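You operate a simulated robot arm through the tools that you are given. There is no shell and no other tool.

You run a simulated robot arm. Do the job below in one go: nothing can be reset, and whatever is moved stays where it is left.

Task
Switch off the upper hot plate, then lift hot beaker S-31 onto the white mat with the red tongs.
Fine: dial back to 0; lay the tongs back; the other beaker stays. Set down upright: beaker.

It is judged by the outcome, as a careful person would: the job done as asked, and still so three seconds after it is handed in. It fails if anything else is knocked over, pushed out of place, dropped, spilled or broken.

Robot
A 7-joint arm with a two-finger gripper, fixed in place. Base frame: the origin is at the foot of the arm, x ahead of it, y to its left, z up; the work surface is at about z = 800. Lengths are in mm, angles in rad, forces in N, time in s.
With the tool pointing down near the work surface it reaches from about 340 to 720 mm from the base axis. Its first joint turns from -1.152 to 1.152 rad. Payload 2.45 kg.
The TCP is the grasp point between the finger pads, 26 mm short of the fingertips. In the tool frame z runs along the fingers and y along their closing line. The gripper opens to 96 mm. The gripper's body begins 69 mm behind the TCP.
Orientation is that of the tool frame in the base frame, as a unit quaternion [w, x, y, z]. With the fingers straight down and closing along the base's y, the tool's x points along the base's -x, its y along +y and its z along -z.

Tools
- The arm moves only by the tool servo_tool. Its argument "plan" is one flat list of numbers, 7 for each row, row after row: the shift along the tool's x, y, z in units of 25 mm (1.0 is 25 mm), then the turn, a rotation vector about the tool's x, y, z in units of 4 degrees (1.0 is 4 degrees), then the gripper command, from -1 (shut) to 1 (fully open), values between in proportion. In form: [tx, ty, tz, ax, ay, az, fingers, tx, ty, tz, ax, ay, az, fingers, ...]. A call has 1 to 20 rows; each row shifts and turns the commanded pose from where the row before left it, along the tool's axes as they then stand. A call with a number of a shift or a turn outside -1 to 1 is refused whole. Each row takes 0.2 s and may step no farther than 50 mm and 0.15 rad from the row before; otherwise, or with a gripper value out of range, the whole call is refused. Where a pose cannot be reached the arm comes as near as it can. A force on the tool above 40 N (or 10 N above the force at the start of the call, whichever is more), or a blocked arm, ends the call early, and 0.2 s more pass. The fingers move at their own pace and stop on an object; they squeeze with about 40 N. The grip force told is the motor's: it shows also when the fingers shut on nothing. Time passes only in rows, and 0.2 s behind the last, so rows that do not move let the fingers close. The reply holds the time, the measured pose of the TCP, the force on the tool along the base axes, the opening and the grip force, in the units named above and with some noise, with the torque about the TCP (base axes, N m) and any sound that the robot's microphone picked up.
- Cameras (640 x 400 px; columns grow to the right, rows downward): "scene" is fixed at [155.1, -389.1, 1436.9]; the picture's right is [0.81, -0.59, 0.00], its down [-0.31, -0.42, -0.85] and it looks along [0.51, 0.69, -0.52] (base axes); focal length 226 px, centre (320, 200). "wrist" rides on the gripper at [82, 3, -98] in the tool frame; the picture's right is [-0.04, 1.00, 0.00], its down [-0.73, -0.03, -0.68] and it looks along [-0.68, -0.03, 0.73] (tool axes); focal length 256 px, centre (320, 200). There is no depth. A picture from a camera that has moved, and an enlarged one, comes with that camera's place and axes in the base frame and with its lens. The place of the scene camera against the robot may be out by one fixed shift of up to 18 mm in any direction.
- capture(camera): a new picture of that camera. The clock stands still meanwhile.
- enlarge(camera, box): a new picture of the part [left, top, right, bottom] of that camera's present view, enlarged. The clock stands still meanwhile.
- close_job(): hands the job in; it is judged then, once.

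Places have to be worked out from the pictures, the camera data and where the tool is seen. Open the gripper and draw the arm clear of the work before you hand the job in, unless the task says otherwise.

The tools are called after ">>>" by a JSON object that holds its "api" and its "payload". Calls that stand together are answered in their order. servo_tool: Moves the arm, as the interface text tells. Its arguments: {"type":"object","properties":{"plan":{"type":"array","items":{"type":"number"}}},"required":["plan"]} The other tools are called the same way: capture (camera) takes a picture; enlarge (camera, box) takes an enlarged picture of a part of a camera's view; close_job () hands the job in.

At the start:

```text
clock: 0.0
tcp_pos: [434.9, -26.2, 1342.7]
ee_rot: [0.0, 0.0, 1.0, 0.0]
contact_force: [-0.7, -0.3, 0.6]
wrist_torque: [0.0, -0.03, 0.03]
gripper_width: 95.9
gripper_force: 0.0
```

scene: 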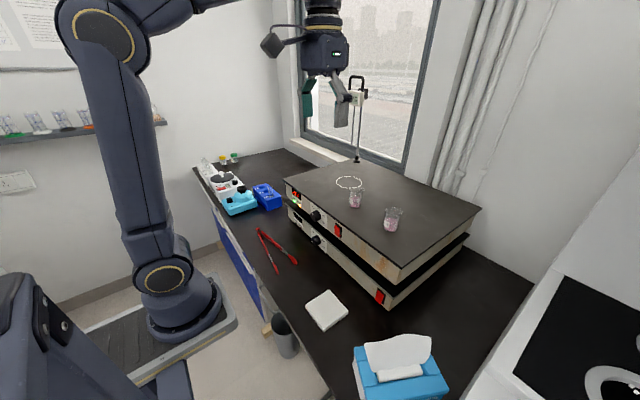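
wrist: 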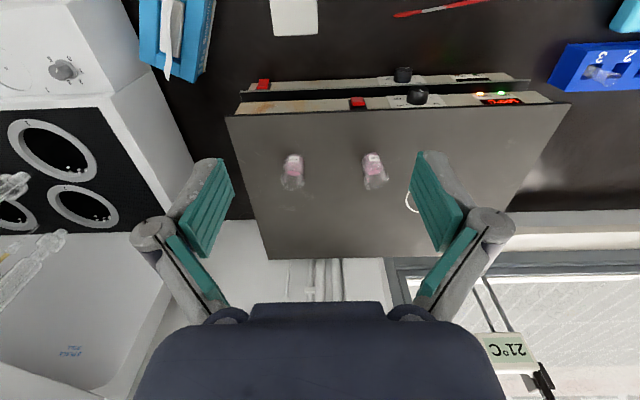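

I start by looking closely at the plates, the dials, the beakers and the tongs.

>>> {"api": "enlarge", "payload": {"camera": "scene", "box": [270, 150, 430, 250]}}

>>> {"api": "enlarge", "payload": {"camera": "scene", "box": [230, 210, 390, 340]}}

>>> {"api": "enlarge", "payload": {"camera": "wrist", "box": [220, 60, 580, 220]}}

>>> {"api": "enlarge", "payload": {"camera": "wrist", "box": [250, 130, 410, 230]}}

```text
4.00 times, centred on (350, 200) of scene
camera zoom: at [155.1, -389.1, 1436.9], right [0.81, -0.59, 0.0], down [-0.31, -0.42, -0.85], along [0.51, 0.69, -0.52], focal length 903 px, centre (200, 200)
```

zoom: 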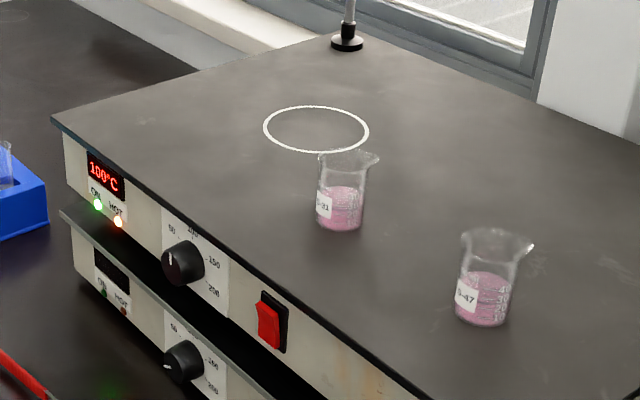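

```text
3.08 times, centred on (310, 275) of scene
camera zoom: at [155.1, -389.1, 1436.9], right [0.81, -0.59, 0.0], down [-0.31, -0.42, -0.85], along [0.51, 0.69, -0.52], focal length 695 px, centre (351, -31)
```

zoom: 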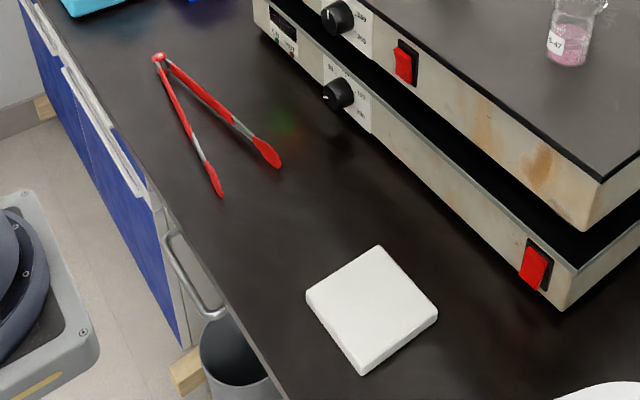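

```text
1.78 times, centred on (400, 140) of wrist
camera zoom: at [352.6, -22.8, 1440.2], right [0.04, 1.0, 0.0], down [0.73, -0.03, 0.68], along [0.68, -0.03, -0.73], focal length 455 px, centre (178, 307)
```

zoom: 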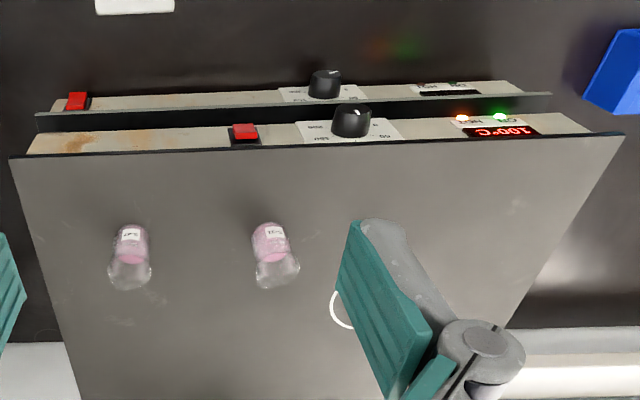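

```text
4.00 times, centred on (330, 180) of wrist
camera zoom: at [352.6, -22.8, 1440.2], right [0.04, 1.0, 0.0], down [0.73, -0.03, 0.68], along [0.68, -0.03, -0.73], focal length 1024 px, centre (280, 280)
```

zoom: 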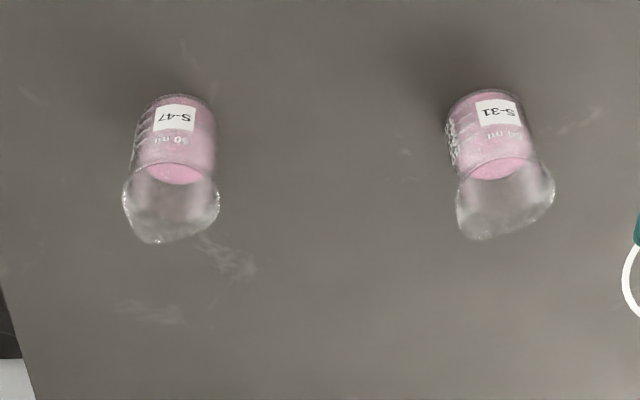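

The plate top works out near z≈1025 and the upper dial near (525, 138, 987) on the front face. S-31 stands near (627, 64). I'll tilt the tool toward horizontal here, high above everything, to see whether that pose can be reached.

>>> {"api": "servo_tool", "payload": {"plan": [0, 0, 0, 0, -1, 0, 1, 0, 0, 0, 0, -1, 0, 1, 0, 0, 0, 0, -1, 0, 1, 0, 0, 0, 0, -1, 0, 1, 0, 0, 0, 0, -1, 0, 1, 0, 0, 0, 0, -1, 0, 1, 0, 0, 0, 0, -1, 0, 1, 0, 0, 0, 0, -1, 0, 1, 0, 0, 0, 0, -1, 0, 1, 0, 0, 0, 0, -1, 0, 1, 0, 0, 0, 0, -1, 0, 1]}}

```text
clock: 2.4
tcp_pos: [434.6, -26.9, 1342.8]
ee_rot: [0.376, 0.0, 0.927, 0.0]
contact_force: [-0.4, 0.1, -0.5]
wrist_torque: [-0.01, 0.0, 0.03]
gripper_width: 96.0
gripper_force: 0.0
```

The tilt works with no trouble, so I keep going to horizontal.

>>> {"api": "servo_tool", "payload": {"plan": [0, 0, 0, 0, -1, 0, 1, 0, 0, 0, 0, -1, 0, 1, 0, 0, 0, 0, -1, 0, 1, 0, 0, 0, 0, -1, 0, 1, 0, 0, 0, 0, -1, 0, 1, 0, 0, 0, 0, -1, 0, 1, 0, 0, 0, 0, -1, 0, 1, 0, 0, 0, 0, -1, 0, 1, 0, 0, 0, 0, -1, 0, 1, 0, 0, 0, 0, -1, 0, 1, 0, 0, 0, 0, -1, 0, 1, 0, 0, 0, 0, -0.5, 0, 1]}}

>>> {"api": "capture", "payload": {"camera": "scene"}}

```text
clock: 5.0
tcp_pos: [433.8, -25.8, 1341.9]
ee_rot: [0.708, 0.0, 0.706, 0.001]
contact_force: [0.9, -0.2, 0.7]
wrist_torque: [0.0, -0.01, -0.01]
gripper_width: 95.9
gripper_force: 0.0
```

```text
taken
```

scene: 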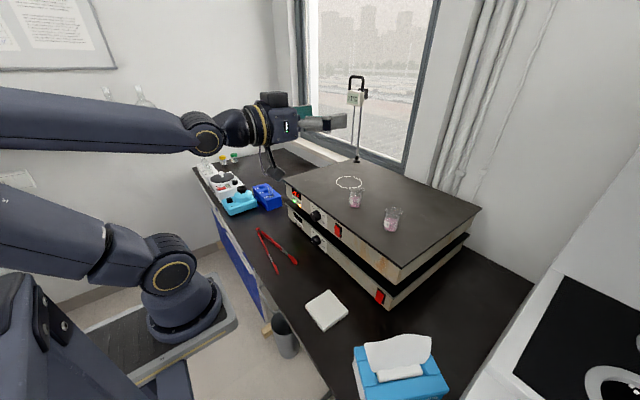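

Horizontal works here. Next I lower the tool in front of the upper dial, keeping well back from the panel, to view it.

>>> {"api": "servo_tool", "payload": {"plan": [0.95, 0.43, -0.1, 0, 0, 0, 1, 0.95, 0.43, -0.1, 0, 0, 0, 1, 0.95, 0.43, -0.1, 0, 0, 0, 1, 0.95, 0.43, -0.1, 0, 0, 0, 1, 0.95, 0.43, -0.1, 0, 0, 0, 1, 0.95, 0.43, -0.1, 0, 0, 0, 1, 0.95, 0.43, -0.1, 0, 0, 0, 1, 0.95, 0.43, -0.1, 0, 0, 0, 1, 0.95, 0.43, -0.1, 0, 0, 0, 1, 0.95, 0.43, -0.1, 0, 0, 0, 1, 0.95, 0.43, -0.1, 0, 0, 0, 1, 0.95, 0.43, -0.1, 0, 0, 0, 1]}}

>>> {"api": "capture", "payload": {"camera": "wrist"}}

>>> {"api": "capture", "payload": {"camera": "scene"}}

```text
clock: 7.6
tcp_pos: [514.6, 130.1, 1173.9]
ee_rot: [0.707, 0.0, 0.707, 0.0]
contact_force: [0.2, -0.4, 0.4]
wrist_torque: [0.02, -0.01, -0.04]
gripper_width: 95.8
gripper_force: 0.0
out of reach, approached as far as the arm can: row 1, 2, 3, 4, 5, 6, 7, 8, 9, 10, 11
```

```text
taken
camera wrist: at [414.8, 133.5, 1091.6], right [0.0, 1.0, 0.04], down [-0.68, -0.03, 0.73], along [0.73, -0.03, 0.68], focal length 256 px, centre (320, 200)
```

wrist: 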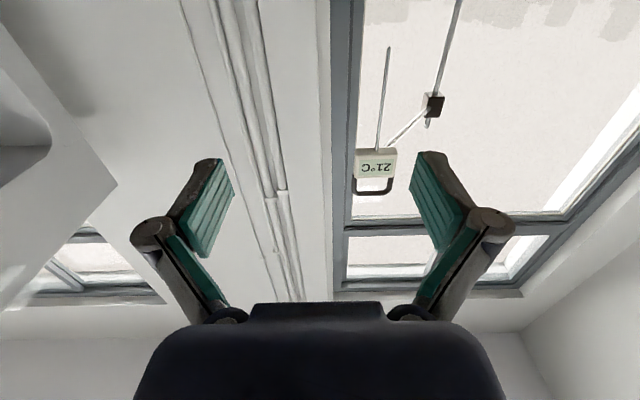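

```text
taken
```

scene: 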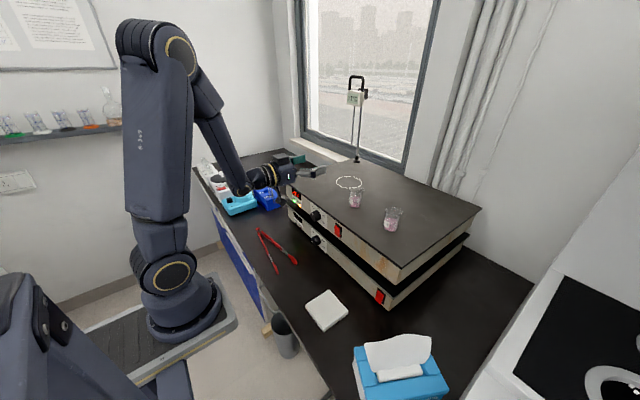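

The arm folded differently than I asked: it stopped at (515, 130, 1174) and marked the rows as out of reach. I test moving straight back to learn the limit for a horizontal tool.

>>> {"api": "servo_tool", "payload": {"plan": [0, 0, -1, 0, 0, 0, 1, 0, 0, -1, 0, 0, 0, 1, 0, 0, -1, 0, 0, 0, 1]}}

```text
clock: 8.4
tcp_pos: [473.5, 168.5, 1189.9]
ee_rot: [0.707, 0.0, 0.708, 0.0]
contact_force: [0.2, 0.2, -0.3]
wrist_torque: [0.0, 0.02, -0.03]
gripper_width: 95.9
gripper_force: 0.0
out of reach, approached as far as the arm can: row 1, 2, 3
```

With a horizontal tool the arm can't get low and close: the inner limit is a radius of about 500 at z≈1190. I go back to about 44° tilt, where the wrist camera looks level, and then move down in front of the panel.

>>> {"api": "servo_tool", "payload": {"plan": [0, 0, 0, 0, 1, 0, 1, 0, 0, 0, 0, 1, 0, 1, 0, 0, 0, 0, 1, 0, 1, 0, 0, 0, 0, 1, 0, 1, 0, 0, 0, 0, 1, 0, 1, 0, 0, 0, 0, 1, 0, 1, 0, 0, 0, 0, 1, 0, 1, 0, 0, 0, 0, 1, 0, 1, 0, 0, 0, 0, 1, 0, 1, 0, 0, 0, 0, 1, 0, 1, 0, 0, 0, 0, 1, 0, 1]}}

```text
clock: 10.8
tcp_pos: [474.0, 168.7, 1188.9]
ee_rot: [0.39, -0.001, 0.921, 0.001]
contact_force: [0.3, 0.2, 0.0]
wrist_torque: [0.02, 0.05, 0.0]
gripper_width: 96.1
gripper_force: 0.1
```

>>> {"api": "servo_tool", "payload": {"plan": [0.95, -0.18, 0.571, 0, 0, 0, 1, 0.95, -0.18, 0.571, 0, 0, 0, 1, 0.95, -0.18, 0.571, 0, 0, 0, 1, 0.95, -0.18, 0.571, 0, 0, 0, 1, 0.95, -0.18, 0.571, 0, 0, 0, 1, 0.95, -0.18, 0.571, 0, 0, 0, 1, 0.95, -0.18, 0.571, 0, 0, 0, 1]}}

>>> {"api": "capture", "payload": {"camera": "wrist"}}

>>> {"api": "capture", "payload": {"camera": "scene"}}

```text
clock: 12.4
tcp_pos: [445.8, 144.3, 1001.4]
ee_rot: [0.39, -0.001, 0.921, 0.0]
contact_force: [0.0, -0.1, -0.4]
wrist_torque: [-0.02, 0.01, -0.02]
gripper_width: 96.1
gripper_force: 0.0
out of reach, approached as far as the arm can: row 6, 7
```

```text
taken
camera wrist: at [317.1, 148.2, 1010.9], right [0.03, 1.0, 0.03], down [0.02, -0.03, 1.0], along [1.0, -0.03, -0.02], focal length 256 px, centre (320, 200)
```

wrist: 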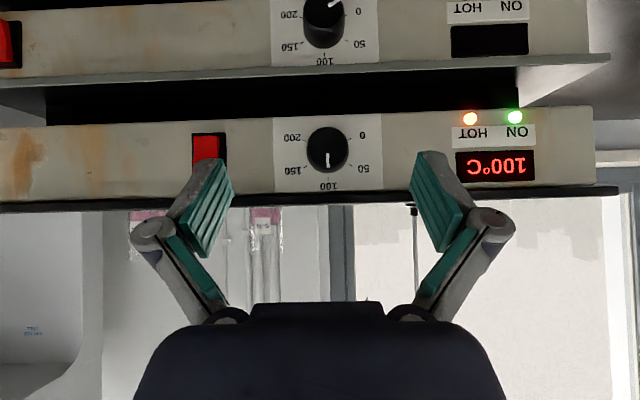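

```text
taken
```

scene: 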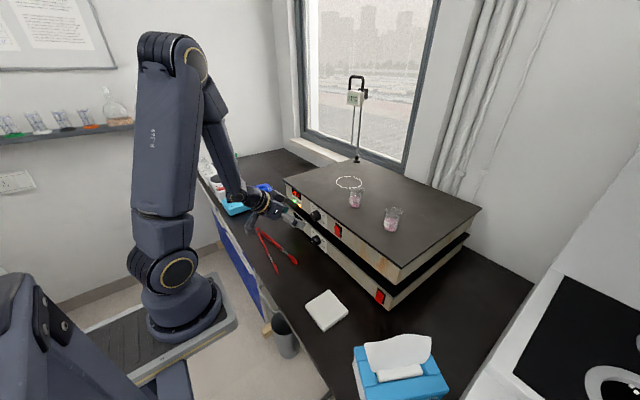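

This is a clear, upside-down view of the panel: the upper dial points at 100, with 0 on its +y side. I enlarge the dial and the rocker for detail.

>>> {"api": "enlarge", "payload": {"camera": "wrist", "box": [260, 100, 400, 200]}}

>>> {"api": "enlarge", "payload": {"camera": "wrist", "box": [180, 110, 260, 190]}}

>>> {"api": "enlarge", "payload": {"camera": "wrist", "box": [260, 0, 400, 80]}}

>>> {"api": "enlarge", "payload": {"camera": "scene", "box": [270, 170, 400, 310]}}

```text
4.00 times, centred on (330, 150) of wrist
camera zoom: at [317.1, 148.2, 1010.9], right [0.03, 1.0, 0.03], down [0.02, -0.03, 1.0], along [1.0, -0.03, -0.02], focal length 1024 px, centre (280, 400)
```

zoom: 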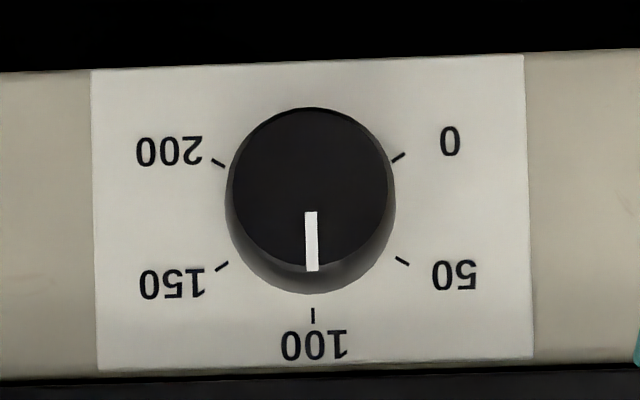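

```text
5.00 times, centred on (220, 150) of wrist
camera zoom: at [317.1, 148.2, 1010.9], right [0.03, 1.0, 0.03], down [0.02, -0.03, 1.0], along [1.0, -0.03, -0.02], focal length 1280 px, centre (820, 450)
```

zoom: 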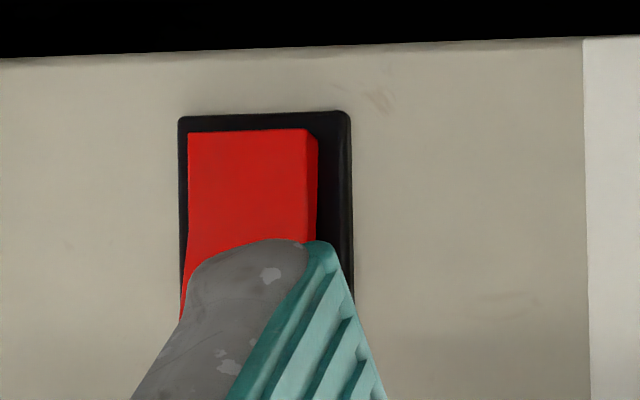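

```text
4.57 times, centred on (330, 40) of wrist
camera zoom: at [317.1, 148.2, 1010.9], right [0.03, 1.0, 0.03], down [0.02, -0.03, 1.0], along [1.0, -0.03, -0.02], focal length 1170 px, centre (274, 931)
```

zoom: 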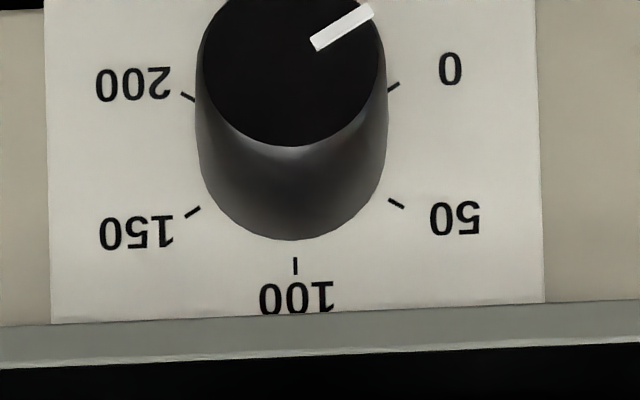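

```text
2.86 times, centred on (335, 240) of scene
camera zoom: at [155.1, -389.1, 1436.9], right [0.81, -0.59, 0.0], down [-0.31, -0.42, -0.85], along [0.51, 0.69, -0.52], focal length 645 px, centre (277, 86)
```

zoom: 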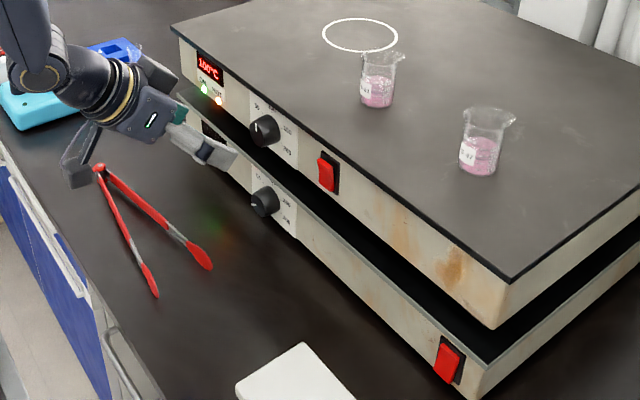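

The geometry from this view: the knob axis is at y≈149.5, z≈964.5, with its face at x≈521 and the panel at x≈544. The knob needs about 120° counter-clockwise, in two strokes. I move closer, narrow the fingers to about 60 mm, and roll the tool +30° about the knob axis as the start of stroke one.

>>> {"api": "servo_tool", "payload": {"plan": [-0.06, 0, 0.78, 0, 0, 0, 0.25, -0.06, 0, 0.78, 0, 0, 0, 0.25, 0, 0, 0, -0.87, 0, 0.8975, 0.25, 0, 0, 0, -0.87, 0, 0.8975, 0.25, 0, 0, 0, -0.87, 0, 0.8975, 0.25, 0, 0, 0, -0.87, 0, 0.8975, 0.25, 0, 0, 0, -0.87, 0, 0.8975, 0.25, 0, 0, 0, -0.87, 0, 0.8975, 0.25]}}

>>> {"api": "capture", "payload": {"camera": "wrist"}}

>>> {"api": "capture", "payload": {"camera": "scene"}}

```text
clock: 14.2
tcp_pos: [483.8, 150.9, 976.4]
ee_rot: [0.376, 0.101, 0.889, 0.239]
contact_force: [-0.4, -0.6, 0.8]
wrist_torque: [0.04, -0.02, -0.02]
gripper_width: 60.0
gripper_force: 0.1
out of reach, approached as far as the arm can: row 7, 8
```

```text
taken
camera wrist: at [356.0, 148.3, 985.9], right [0.03, 0.85, 0.53], down [0.02, -0.53, 0.85], along [1.0, -0.01, -0.03], focal length 256 px, centre (320, 200)
```

wrist: 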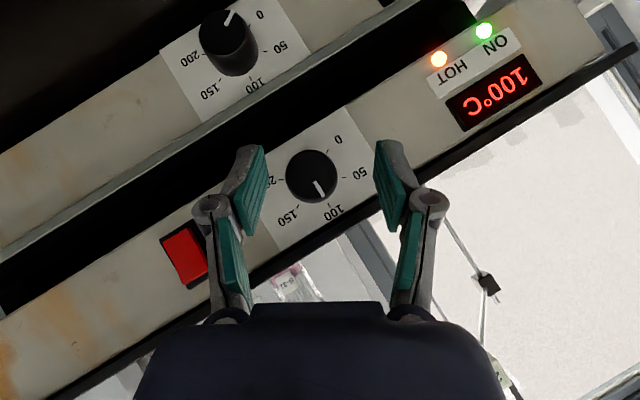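

```text
taken
```

scene: 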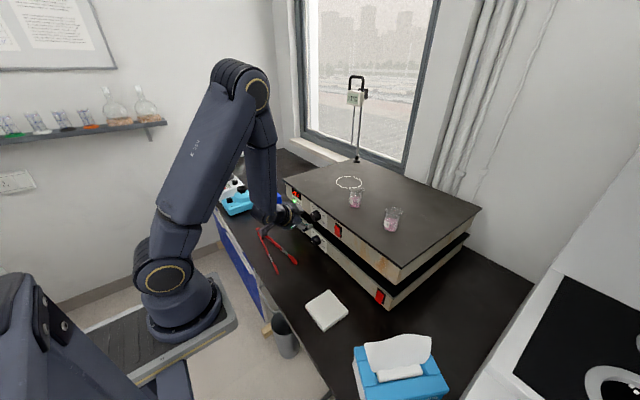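

The pose is nearly as commanded. The knob axis is reconfirmed at about (y 149.8, z 964.7). I shift sideways to centre, then slide straight in along +x so the fingers straddle the knob.

>>> {"api": "servo_tool", "payload": {"plan": [-0.011, -0.278, -0.011, 0, 0, 0, 0.25, -0.281, 0, 0.289, 0, 0, 0, 0.25, -0.281, 0, 0.289, 0, 0, 0, 0.25, -0.281, 0, 0.289, 0, 0, 0, 0.25]}}

>>> {"api": "capture", "payload": {"camera": "wrist"}}

>>> {"api": "enlarge", "payload": {"camera": "scene", "box": [270, 180, 350, 260]}}

```text
clock: 15.2
tcp_pos: [513.6, 145.4, 974.2]
ee_rot: [0.377, 0.101, 0.889, 0.238]
contact_force: [0.2, 0.7, 0.1]
wrist_torque: [-0.03, -0.03, -0.01]
gripper_width: 60.0
gripper_force: 0.1
```

```text
taken
camera wrist: at [385.5, 142.4, 984.3], right [0.03, 0.85, 0.52], down [0.02, -0.52, 0.85], along [1.0, -0.01, -0.03], focal length 256 px, centre (320, 200)
```

wrist: 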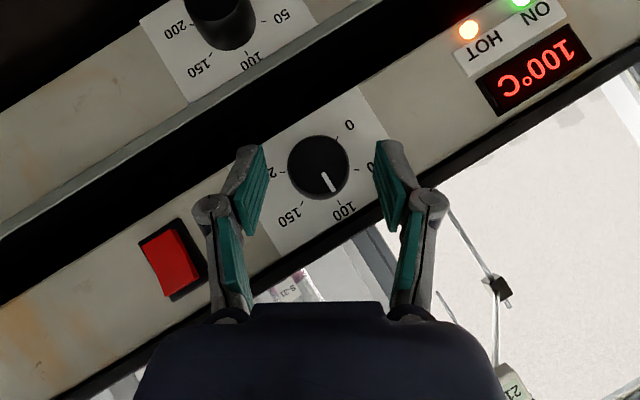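

```text
5.00 times, centred on (310, 220) of scene
camera zoom: at [155.1, -389.1, 1436.9], right [0.81, -0.59, 0.0], down [-0.31, -0.42, -0.85], along [0.51, 0.69, -0.52], focal length 1129 px, centre (370, 100)
```

zoom: 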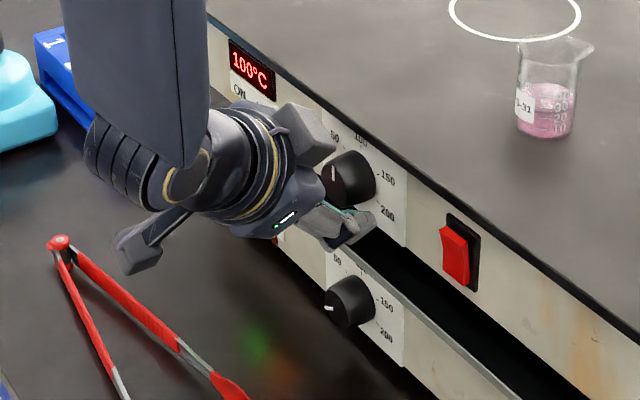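

The knob sits centred between the fingers with no contact. I close on it.

>>> {"api": "servo_tool", "payload": {"plan": [0, 0, 0, 0, 0, 0, -1, 0, 0, 0, 0, 0, 0, -1, 0, 0, 0, 0, 0, 0, -1]}}

>>> {"api": "capture", "payload": {"camera": "wrist"}}

```text
clock: 16.0
tcp_pos: [514.1, 143.7, 974.4]
ee_rot: [0.377, 0.101, 0.889, 0.238]
contact_force: [0.3, -6.4, -3.9]
wrist_torque: [-0.07, 0.18, -0.17]
gripper_width: 35.3
gripper_force: 41.0
```

```text
taken
camera wrist: at [385.5, 141.7, 984.1], right [0.03, 0.85, 0.52], down [0.02, -0.52, 0.85], along [1.0, -0.01, -0.03], focal length 256 px, centre (320, 200)
```

wrist: 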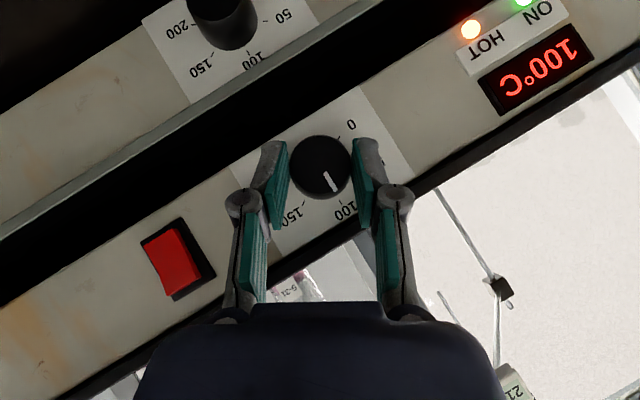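

The grip is firm at 35.3 mm. I turn the knob counter-clockwise by 32° first and check that it follows.

>>> {"api": "servo_tool", "payload": {"plan": [0, 0.028, 0, 0.697, 0, -0.717, -1, 0, 0.028, 0, 0.697, 0, -0.717, -1, 0, 0.028, 0, 0.697, 0, -0.717, -1, 0, 0.028, 0, 0.697, 0, -0.717, -1, 0, 0.028, 0, 0.697, 0, -0.717, -1, 0, 0.028, 0, 0.697, 0, -0.717, -1, 0, 0.028, 0, 0.697, 0, -0.717, -1, 0, 0.028, 0, 0.697, 0, -0.717, -1]}}

>>> {"api": "capture", "payload": {"camera": "wrist"}}

```text
clock: 17.8
tcp_pos: [512.9, 151.4, 974.9]
ee_rot: [0.393, -0.007, 0.92, -0.016]
contact_force: [-20.9, 0.6, 28.9]
wrist_torque: [-0.05, -0.69, 0.01]
gripper_width: 35.3
gripper_force: 45.3
```

```text
taken
camera wrist: at [385.5, 153.5, 984.5], right [0.03, 1.0, -0.01], down [0.02, 0.01, 1.0], along [1.0, -0.03, -0.02], focal length 256 px, centre (320, 200)
```

wrist: 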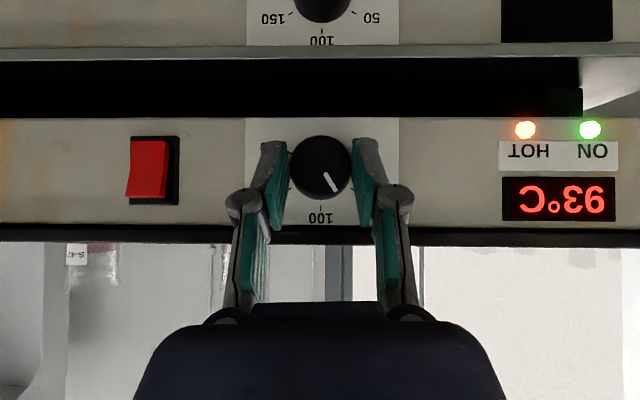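

The knob follows, now about 30° toward 50, and the display has started to change. The tool load has risen to about 36 N, so I release to relieve it and look at the free pose before regripping.

>>> {"api": "servo_tool", "payload": {"plan": [0, 0, 0, 0, 0, 0, 0.25, 0, 0, 0, 0, 0, 0, 0.25, 0, 0, 0, 0, 0, 0, 0.25]}}

>>> {"api": "capture", "payload": {"camera": "wrist"}}

```text
clock: 18.6
tcp_pos: [514.6, 149.1, 975.2]
ee_rot: [0.389, -0.006, 0.921, -0.017]
contact_force: [0.0, 0.4, -0.4]
wrist_torque: [0.03, -0.01, 0.01]
gripper_width: 59.8
gripper_force: 0.2
```

```text
taken
camera wrist: at [386.2, 152.7, 983.7], right [0.03, 1.0, -0.01], down [0.02, 0.01, 1.0], along [1.0, -0.03, -0.02], focal length 256 px, centre (320, 200)
```

wrist: 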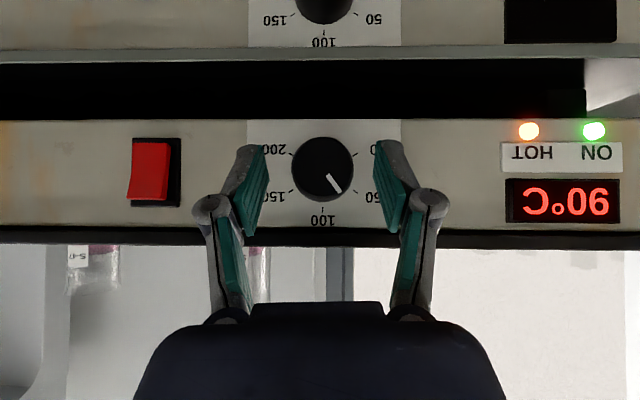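

Free of load, the pose is fine. I back off 2 mm, roll the open gripper to about +45° around the knob for a long second stroke, and look.

>>> {"api": "servo_tool", "payload": {"plan": [0.056, 0, -0.057, 0, 0, 0, 0.25, 0, -0.033, 0, -0.819, 0, 0.8425, 0.25, 0, -0.033, 0, -0.819, 0, 0.8425, 0.25, 0, -0.033, 0, -0.819, 0, 0.8425, 0.25, 0, -0.033, 0, -0.819, 0, 0.8425, 0.25, 0, -0.033, 0, -0.819, 0, 0.8425, 0.25, 0, -0.033, 0, -0.819, 0, 0.8425, 0.25, 0, -0.033, 0, -0.819, 0, 0.8425, 0.25, 0, -0.033, 0, -0.819, 0, 0.8425, 0.25, 0, -0.033, 0, -0.819, 0, 0.8425, 0.25, 0, -0.033, 0, -0.819, 0, 0.8425, 0.25]}}

>>> {"api": "capture", "payload": {"camera": "wrist"}}

```text
clock: 21.0
tcp_pos: [511.3, 141.7, 972.5]
ee_rot: [0.361, 0.148, 0.85, 0.353]
contact_force: [-0.5, 0.4, -0.2]
wrist_torque: [0.0, -0.02, 0.02]
gripper_width: 59.8
gripper_force: 0.0
```

```text
taken
camera wrist: at [383.6, 136.9, 981.2], right [0.03, 0.69, 0.73], down [0.02, -0.73, 0.68], along [1.0, 0.0, -0.03], focal length 256 px, centre (320, 200)
```

wrist: 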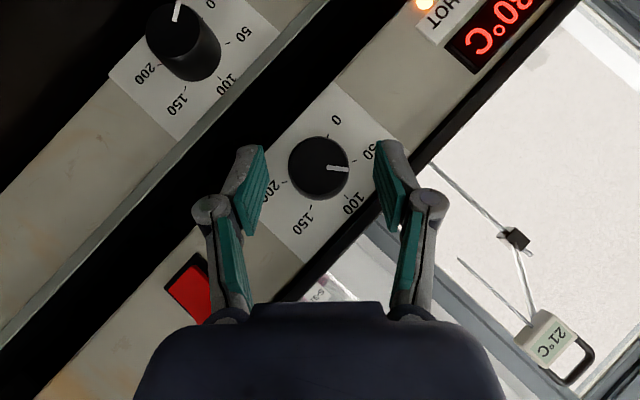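

φ≈45° is reachable, and the pointer is just short of 50, leaving about 74° to go. I grip and turn 60° further.

>>> {"api": "servo_tool", "payload": {"plan": [0, 0, 0, 0, 0, 0, -1, 0, 0, 0, 0, 0, 0, -1, 0, 0, 0, 0, 0, 0, -1]}}

>>> {"api": "servo_tool", "payload": {"plan": [0, 0.028, 0, 0.697, 0, -0.717, -1, 0, 0.028, 0, 0.697, 0, -0.717, -1, 0, 0.028, 0, 0.697, 0, -0.717, -1, 0, 0.028, 0, 0.697, 0, -0.717, -1, 0, 0.028, 0, 0.697, 0, -0.717, -1, 0, 0.028, 0, 0.697, 0, -0.717, -1]}}

>>> {"api": "capture", "payload": {"camera": "wrist"}}

```text
clock: 21.8
tcp_pos: [510.2, 140.6, 972.5]
ee_rot: [0.361, 0.15, 0.851, 0.352]
contact_force: [-1.9, -4.0, -3.6]
wrist_torque: [-0.11, 0.07, -0.11]
gripper_width: 35.2
gripper_force: 41.2
```

```text
clock: 23.2
tcp_pos: [512.7, 145.9, 974.4]
ee_rot: [0.384, 0.071, 0.905, 0.168]
contact_force: [-2.1, -0.5, -2.0]
wrist_torque: [0.0, 0.62, 0.0]
gripper_width: 34.8
gripper_force: 44.7
```

```text
taken
camera wrist: at [383.5, 144.7, 984.7], right [0.03, 0.92, 0.38], down [0.02, -0.38, 0.92], along [1.0, -0.02, -0.03], focal length 256 px, centre (320, 200)
```

wrist: 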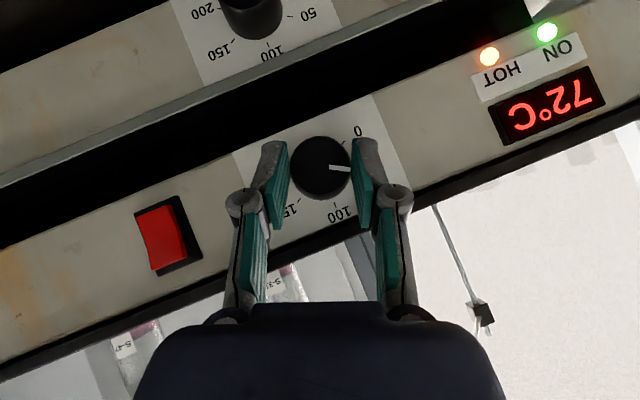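

The load is low this time and the knob is turning. I continue.

>>> {"api": "servo_tool", "payload": {"plan": [0, 0.028, 0, 0.697, 0, -0.717, -1, 0, 0.028, 0, 0.697, 0, -0.717, -1, 0, 0.028, 0, 0.697, 0, -0.717, -1, 0, 0.028, 0, 0.697, 0, -0.717, -1, 0, 0.028, 0, 0.697, 0, -0.717, -1, 0, 0.028, 0, 0.697, 0, -0.717, -1, 0, 0.028, 0, 0.697, 0, -0.717, -1, 0, 0.028, 0, 0.697, 0, -0.717, -1]}}

>>> {"api": "capture", "payload": {"camera": "wrist"}}

```text
clock: 25.0
tcp_pos: [511.2, 152.5, 975.2]
ee_rot: [0.389, -0.038, 0.916, -0.089]
contact_force: [-6.3, 10.7, 1.9]
wrist_torque: [0.18, 0.69, -0.01]
gripper_width: 34.8
gripper_force: 44.8
```

```text
taken
camera wrist: at [383.3, 156.9, 984.0], right [0.03, 0.99, -0.16], down [0.02, 0.16, 0.99], along [1.0, -0.03, -0.02], focal length 256 px, centre (320, 200)
```

wrist: 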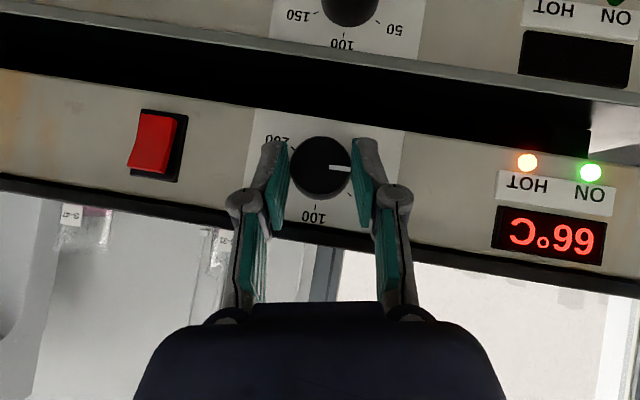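

The pointer is now at about 101° and 0 is at 120°. I turn about 19° more.

>>> {"api": "servo_tool", "payload": {"plan": [0, 0.036, 0, 0.697, 0, -0.717, -1, 0, 0.036, 0, 0.697, 0, -0.717, -1, 0, 0.036, 0, 0.697, 0, -0.717, -1, 0, 0.036, 0, 0.697, 0, -0.717, -1, 0, 0.036, 0, 0.697, 0, -0.717, -1]}}

>>> {"api": "enlarge", "payload": {"camera": "wrist", "box": [240, 100, 420, 230]}}

```text
clock: 26.2
tcp_pos: [511.1, 157.4, 972.7]
ee_rot: [0.377, -0.104, 0.887, -0.246]
contact_force: [-13.9, 18.0, 9.1]
wrist_torque: [0.15, 0.11, 0.05]
gripper_width: 35.1
gripper_force: 45.2
```

```text
3.08 times, centred on (330, 165) of wrist
camera zoom: at [383.3, 164.0, 979.9], right [0.03, 0.87, -0.49], down [0.02, 0.49, 0.87], along [1.0, -0.03, 0.0], focal length 788 px, centre (289, 308)
```

zoom: 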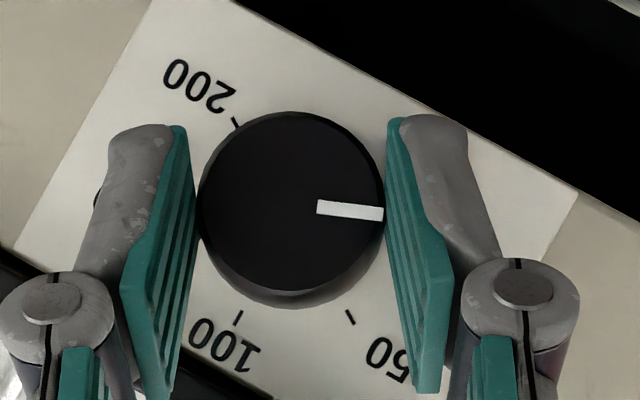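

The pointer looks about 6° short of 0. I add 8° and then release.

>>> {"api": "servo_tool", "payload": {"plan": [0, 0.036, 0, 0.697, 0, -0.717, -1, 0, 0.036, 0, 0.697, 0, -0.717, -1]}}

>>> {"api": "enlarge", "payload": {"camera": "wrist", "box": [240, 100, 420, 230]}}

>>> {"api": "servo_tool", "payload": {"plan": [0, 0, 0, 0, 0, 0, 0.25, 0, 0, 0, 0, 0, 0, 0.25, 0, 0, 0, 0, 0, 0, 0.25]}}

>>> {"api": "enlarge", "payload": {"camera": "wrist", "box": [240, 100, 420, 230]}}

```text
clock: 26.8
tcp_pos: [511.3, 158.4, 973.2]
ee_rot: [0.368, -0.131, 0.868, -0.307]
contact_force: [-20.6, 17.4, 4.7]
wrist_torque: [0.24, -0.71, 0.84]
gripper_width: 35.2
gripper_force: 45.7
```

```text
3.08 times, centred on (330, 165) of wrist
camera zoom: at [383.4, 166.3, 978.1], right [0.03, 0.79, -0.61], down [0.02, 0.61, 0.79], along [1.0, -0.04, 0.0], focal length 788 px, centre (289, 308)
```

zoom: 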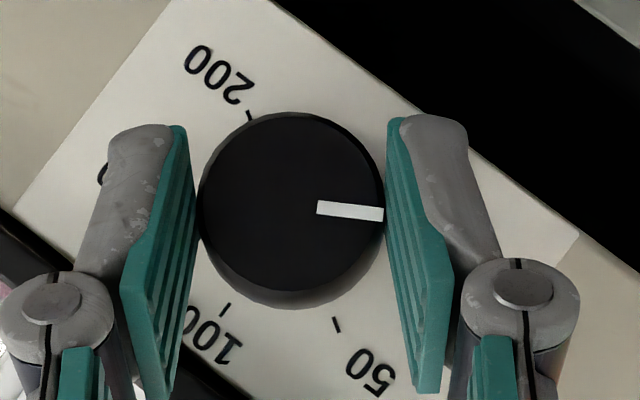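

```text
clock: 27.6
tcp_pos: [513.3, 155.6, 973.5]
ee_rot: [0.369, -0.129, 0.867, -0.308]
contact_force: [0.4, -0.1, -0.5]
wrist_torque: [0.03, -0.03, -0.04]
gripper_width: 60.2
gripper_force: 0.1
```

```text
3.08 times, centred on (330, 165) of wrist
camera zoom: at [384.9, 164.9, 978.4], right [0.03, 0.79, -0.61], down [0.02, 0.61, 0.79], along [1.0, -0.04, 0.0], focal length 788 px, centre (289, 308)
```

zoom: 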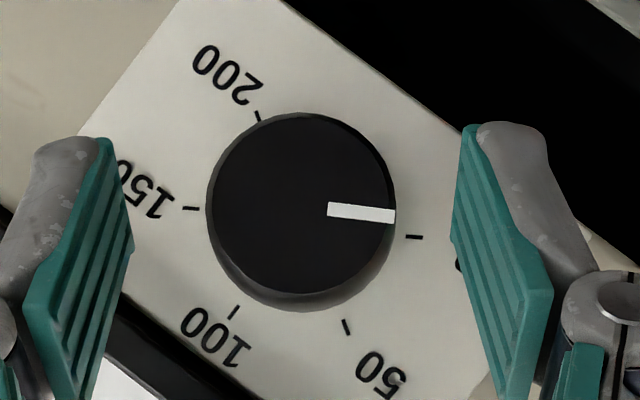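

The pointer now lines up with the 0 tick (both at about 7° in this view). I back straight out and level the tool, then look at the rocker switch.

>>> {"api": "servo_tool", "payload": {"plan": [0.5576, 0, -0.5736, 0, 0, 0, 0.25, 0.5576, 0, -0.5736, 0, 0, 0, 0.25, 0, 0, 0, -0.836, 0, 0.86, 0.25, 0, 0, 0, -0.836, 0, 0.86, 0.25, 0, 0, 0, -0.836, 0, 0.86, 0.25, 0, 0, 0, -0.836, 0, 0.86, 0.25, 0, 0, 0, -0.836, 0, 0.86, -1, 0, 0, 0, -0.836, 0, 0.86, -1, 0, 0, 0, -0.836, 0, 0.86, -1, 0, 0, 0, -0.836, 0, 0.86, -1]}}

>>> {"api": "capture", "payload": {"camera": "wrist"}}

>>> {"api": "enlarge", "payload": {"camera": "scene", "box": [280, 180, 400, 310]}}

```text
clock: 29.8
tcp_pos: [472.2, 157.6, 973.5]
ee_rot: [0.391, -0.001, 0.92, -0.005]
contact_force: [-0.6, -0.5, -0.3]
wrist_torque: [-0.01, -0.01, 0.0]
gripper_width: 0.0
gripper_force: 28.0
```

```text
taken
camera wrist: at [343.5, 160.9, 981.7], right [0.03, 1.0, 0.02], down [0.02, -0.02, 1.0], along [1.0, -0.03, -0.02], focal length 256 px, centre (320, 200)
```

wrist: 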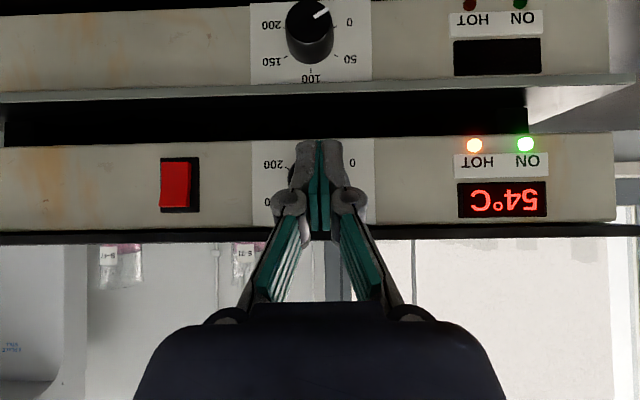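

```text
3.08 times, centred on (340, 245) of scene
camera zoom: at [155.1, -389.1, 1436.9], right [0.81, -0.59, 0.0], down [-0.31, -0.42, -0.85], along [0.51, 0.69, -0.52], focal length 695 px, centre (258, 62)
```

zoom: 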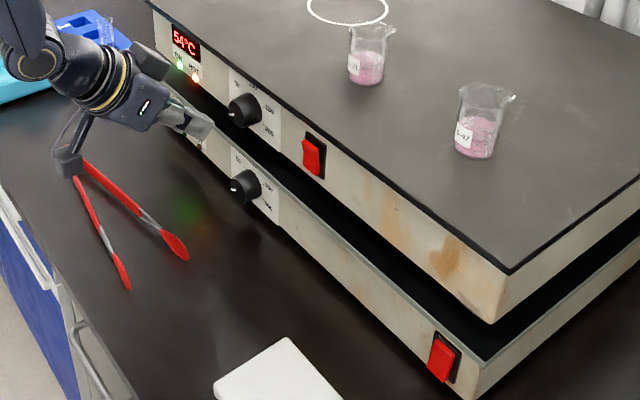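

The dial reads 0 but ON is still lit, so the rocker has to be switched too. I zoom in on both rockers to compare the tilt of the live one with the lower, unlit one.

>>> {"api": "enlarge", "payload": {"camera": "wrist", "box": [140, 140, 220, 225]}}

>>> {"api": "enlarge", "payload": {"camera": "scene", "box": [322, 210, 362, 250]}}

>>> {"api": "enlarge", "payload": {"camera": "scene", "box": [365, 275, 405, 315]}}

```text
4.71 times, centred on (180, 182) of wrist
camera zoom: at [343.5, 160.9, 981.7], right [0.03, 1.0, 0.02], down [0.02, -0.02, 1.0], along [1.0, -0.03, -0.02], focal length 1205 px, centre (979, 282)
```

zoom: 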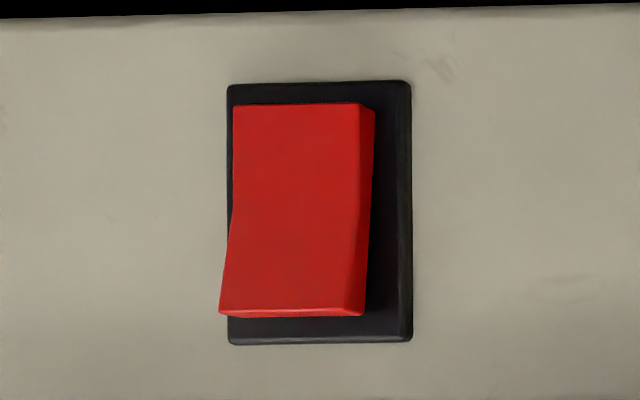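

```text
10.00 times, centred on (342, 230) of scene
camera zoom: at [155.1, -389.1, 1436.9], right [0.81, -0.59, 0.0], down [-0.31, -0.42, -0.85], along [0.51, 0.69, -0.52], focal length 2258 px, centre (100, -100)
```

zoom: 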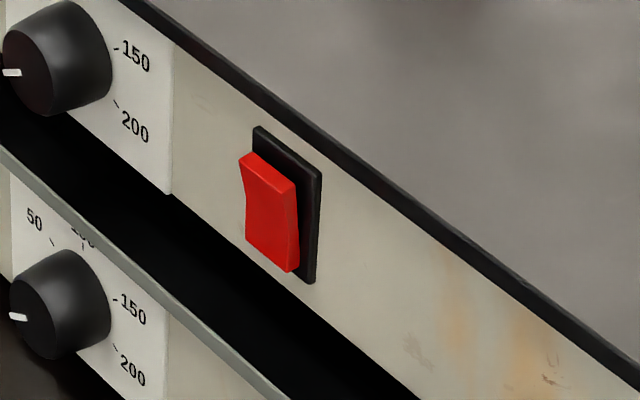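

```text
10.00 times, centred on (385, 295) of scene
camera zoom: at [155.1, -389.1, 1436.9], right [0.81, -0.59, 0.0], down [-0.31, -0.42, -0.85], along [0.51, 0.69, -0.52], focal length 2258 px, centre (-330, -750)
```

zoom: 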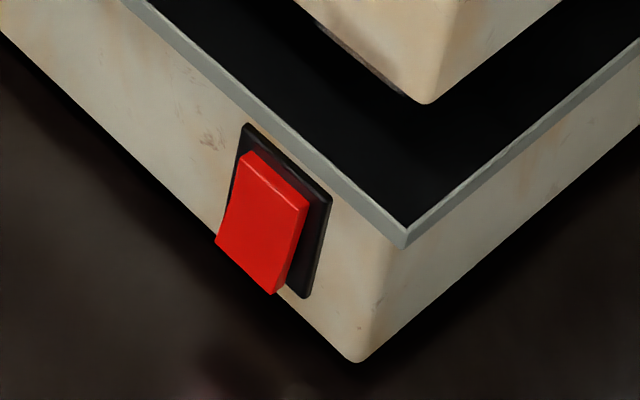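

The live rocker is pressed in at the bottom with its top standing out, and the unlit lower one is the other way round. So "off" means pressing the top, at about (y 46, z 977). I move the closed fingertips to just in front of it.

>>> {"api": "servo_tool", "payload": {"plan": [-0.29, 0, 0.05, 0, 0, 0, -1, -0.145, -0.893, 0.025, 0, 0, 0, -1, -0.145, -0.893, 0.025, 0, 0, 0, -1, -0.145, -0.893, 0.025, 0, 0, 0, -1, -0.145, -0.893, 0.025, 0, 0, 0, -1, 0, -0.893, 0, 0, 0, 0, -1]}}

>>> {"api": "capture", "payload": {"camera": "wrist"}}

>>> {"api": "enlarge", "payload": {"camera": "scene", "box": [290, 190, 370, 260]}}

```text
clock: 31.2
tcp_pos: [494.0, 44.3, 986.8]
ee_rot: [0.39, -0.002, 0.921, -0.006]
contact_force: [0.4, -1.0, 0.1]
wrist_torque: [0.02, 0.05, -0.01]
gripper_width: 0.0
gripper_force: 28.4
```

```text
taken
camera wrist: at [364.8, 47.6, 996.3], right [0.03, 1.0, 0.02], down [0.02, -0.02, 1.0], along [1.0, -0.03, -0.02], focal length 256 px, centre (320, 200)
```

wrist: 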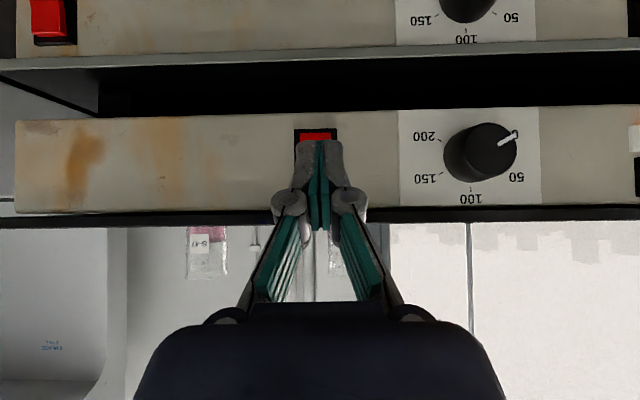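

```text
5.71 times, centred on (330, 225) of scene
camera zoom: at [155.1, -389.1, 1436.9], right [0.81, -0.59, 0.0], down [-0.31, -0.42, -0.85], along [0.51, 0.69, -0.52], focal length 1291 px, centre (263, 57)
```

zoom: 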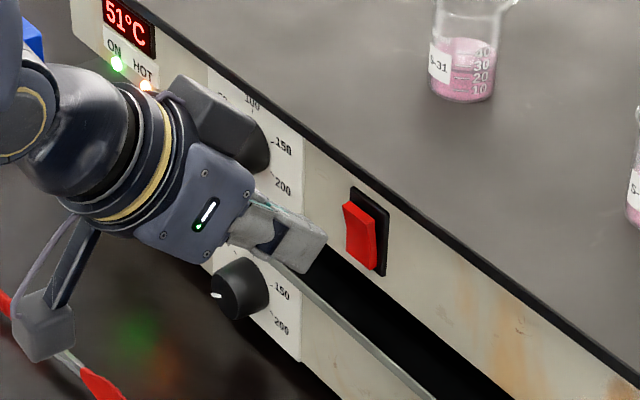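

The fingertips line up with the rocker in y, and the leading edge is at z≈977. I press forward in small steps.

>>> {"api": "servo_tool", "payload": {"plan": [-0.0836, 0, 0.086, 0, 0, 0, -1, -0.0836, 0, 0.086, 0, 0, 0, -1, -0.0836, 0, 0.086, 0, 0, 0, -1, -0.0836, 0, 0.086, 0, 0, 0, -1, -0.0836, 0, 0.086, 0, 0, 0, -1, -0.0836, 0, 0.086, 0, 0, 0, -1]}}

>>> {"api": "enlarge", "payload": {"camera": "scene", "box": [280, 180, 370, 260]}}

```text
clock: 32.6
tcp_pos: [509.2, 44.8, 987.1]
ee_rot: [0.391, -0.002, 0.92, -0.006]
contact_force: [0.4, -0.9, 0.2]
wrist_torque: [0.0, -0.02, 0.02]
gripper_width: 0.1
gripper_force: 28.0
```

```text
5.00 times, centred on (325, 220) of scene
camera zoom: at [155.1, -389.1, 1436.9], right [0.81, -0.59, 0.0], down [-0.31, -0.42, -0.85], along [0.51, 0.69, -0.52], focal length 1129 px, centre (295, 100)
```

zoom: 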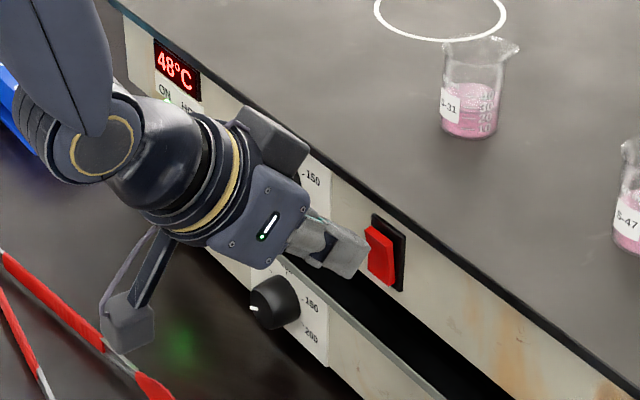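

No contact yet, since the fingertip corner is probably rounded. I continue forward in 2 mm steps.

>>> {"api": "servo_tool", "payload": {"plan": [-0.0558, 0, 0.0574, 0, 0, 0, -1, -0.0558, 0, 0.0574, 0, 0, 0, -1, -0.0558, 0, 0.0574, 0, 0, 0, -1]}}

>>> {"api": "enlarge", "payload": {"camera": "scene", "box": [280, 180, 370, 260]}}

>>> {"api": "enlarge", "payload": {"camera": "wrist", "box": [260, 90, 380, 240]}}

```text
clock: 33.4
tcp_pos: [514.3, 45.0, 985.7]
ee_rot: [0.39, -0.002, 0.921, -0.006]
contact_force: [-1.8, 0.8, 1.8]
wrist_torque: [-0.04, -0.01, -0.03]
gripper_width: 6.0
gripper_force: 28.0
```

```text
5.00 times, centred on (325, 220) of scene
camera zoom: at [155.0, -389.1, 1436.9], right [0.81, -0.59, 0.0], down [-0.31, -0.42, -0.85], along [0.51, 0.69, -0.52], focal length 1129 px, centre (295, 100)
```

zoom: 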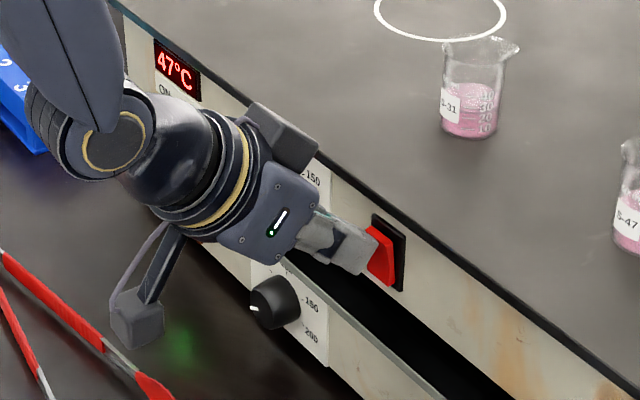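

```text
2.67 times, centred on (320, 165) of wrist
camera zoom: at [386.5, 48.1, 996.2], right [0.03, 1.0, 0.02], down [0.02, -0.02, 1.0], along [1.0, -0.03, -0.02], focal length 683 px, centre (320, 293)
```

zoom: 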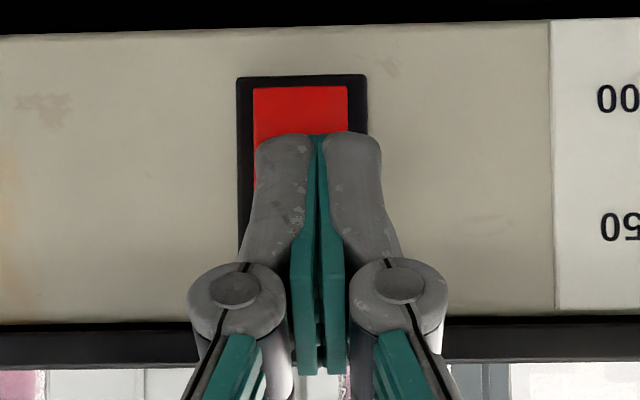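

The fingers opened by 6 mm against the rocker and sit about 4 mm too far to +y (the rocker centre is at y≈41). I back off 10 mm, reclose, shift −4 mm in y and press again.

>>> {"api": "servo_tool", "payload": {"plan": [0.14, 0, -0.1434, 0, 0, 0, -1, 0.14, 0, -0.1434, 0, 0, 0, -1, 0, -0.16, 0, 0, 0, 0, -1, 0, 0, 0, 0, 0, 0, -1]}}

>>> {"api": "enlarge", "payload": {"camera": "wrist", "box": [260, 90, 380, 240]}}

>>> {"api": "enlarge", "payload": {"camera": "scene", "box": [315, 205, 365, 255]}}

```text
clock: 34.4
tcp_pos: [503.3, 42.8, 988.9]
ee_rot: [0.391, -0.002, 0.921, -0.006]
contact_force: [0.2, 0.3, 0.1]
wrist_torque: [-0.01, 0.02, 0.01]
gripper_width: 0.0
gripper_force: 28.1
```

```text
2.67 times, centred on (320, 165) of wrist
camera zoom: at [375.1, 45.5, 997.3], right [0.03, 1.0, 0.02], down [0.02, -0.02, 1.0], along [1.0, -0.03, -0.02], focal length 683 px, centre (320, 293)
```

zoom: 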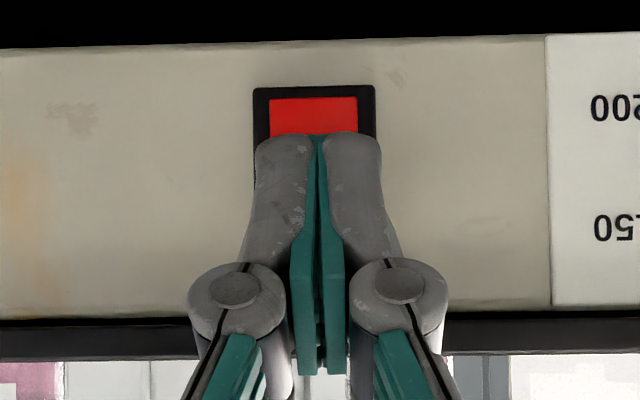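

```text
8.00 times, centred on (340, 230) of scene
camera zoom: at [155.1, -389.1, 1436.9], right [0.81, -0.59, 0.0], down [-0.31, -0.42, -0.85], along [0.51, 0.69, -0.52], focal length 1807 px, centre (160, -40)
```

zoom: 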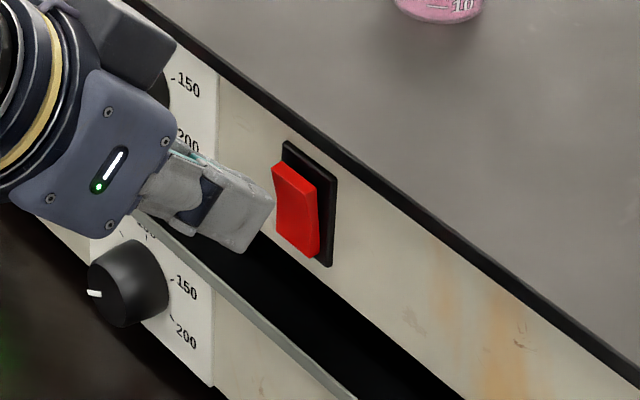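

The fingers are shut and centred on the rocker. I lower them 5 mm so the leading edge meets the upper third, and press again.

>>> {"api": "servo_tool", "payload": {"plan": [0.143, 0, 0.139, 0, 0, 0, -1, -0.0836, 0, 0.086, 0, 0, 0, -1, -0.0836, 0, 0.086, 0, 0, 0, -1, -0.0836, 0, 0.086, 0, 0, 0, -1, -0.0558, 0, 0.0574, 0, 0, 0, -1]}}

>>> {"api": "enlarge", "payload": {"camera": "wrist", "box": [260, 90, 380, 240]}}

>>> {"api": "enlarge", "payload": {"camera": "scene", "box": [280, 180, 370, 260]}}

```text
clock: 35.6
tcp_pos: [514.7, 41.8, 980.4]
ee_rot: [0.389, -0.003, 0.921, -0.005]
contact_force: [-1.6, -0.3, 0.9]
wrist_torque: [0.0, 0.0, -0.01]
gripper_width: 6.0
gripper_force: 28.5
```

```text
2.67 times, centred on (320, 165) of wrist
camera zoom: at [387.0, 45.2, 992.0], right [0.03, 1.0, 0.02], down [0.02, -0.02, 1.0], along [1.0, -0.03, -0.02], focal length 683 px, centre (320, 293)
```

zoom: 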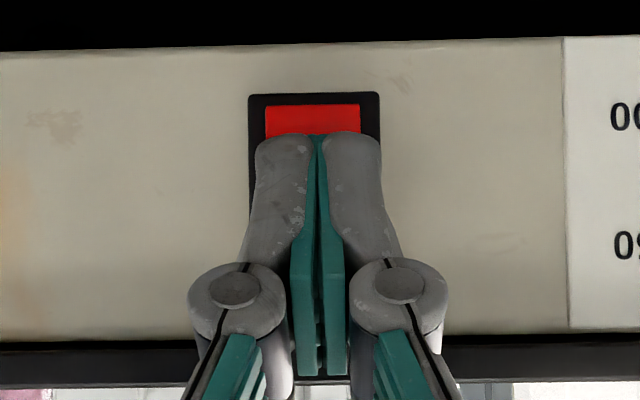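

```text
5.00 times, centred on (325, 220) of scene
camera zoom: at [155.0, -389.1, 1436.9], right [0.81, -0.59, 0.0], down [-0.31, -0.42, -0.85], along [0.51, 0.69, -0.52], focal length 1129 px, centre (295, 100)
```

zoom: 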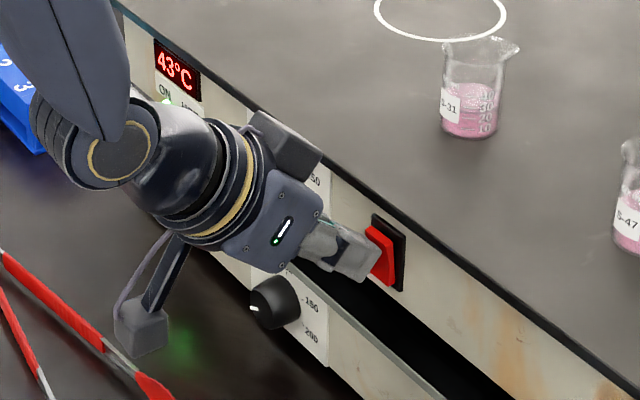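

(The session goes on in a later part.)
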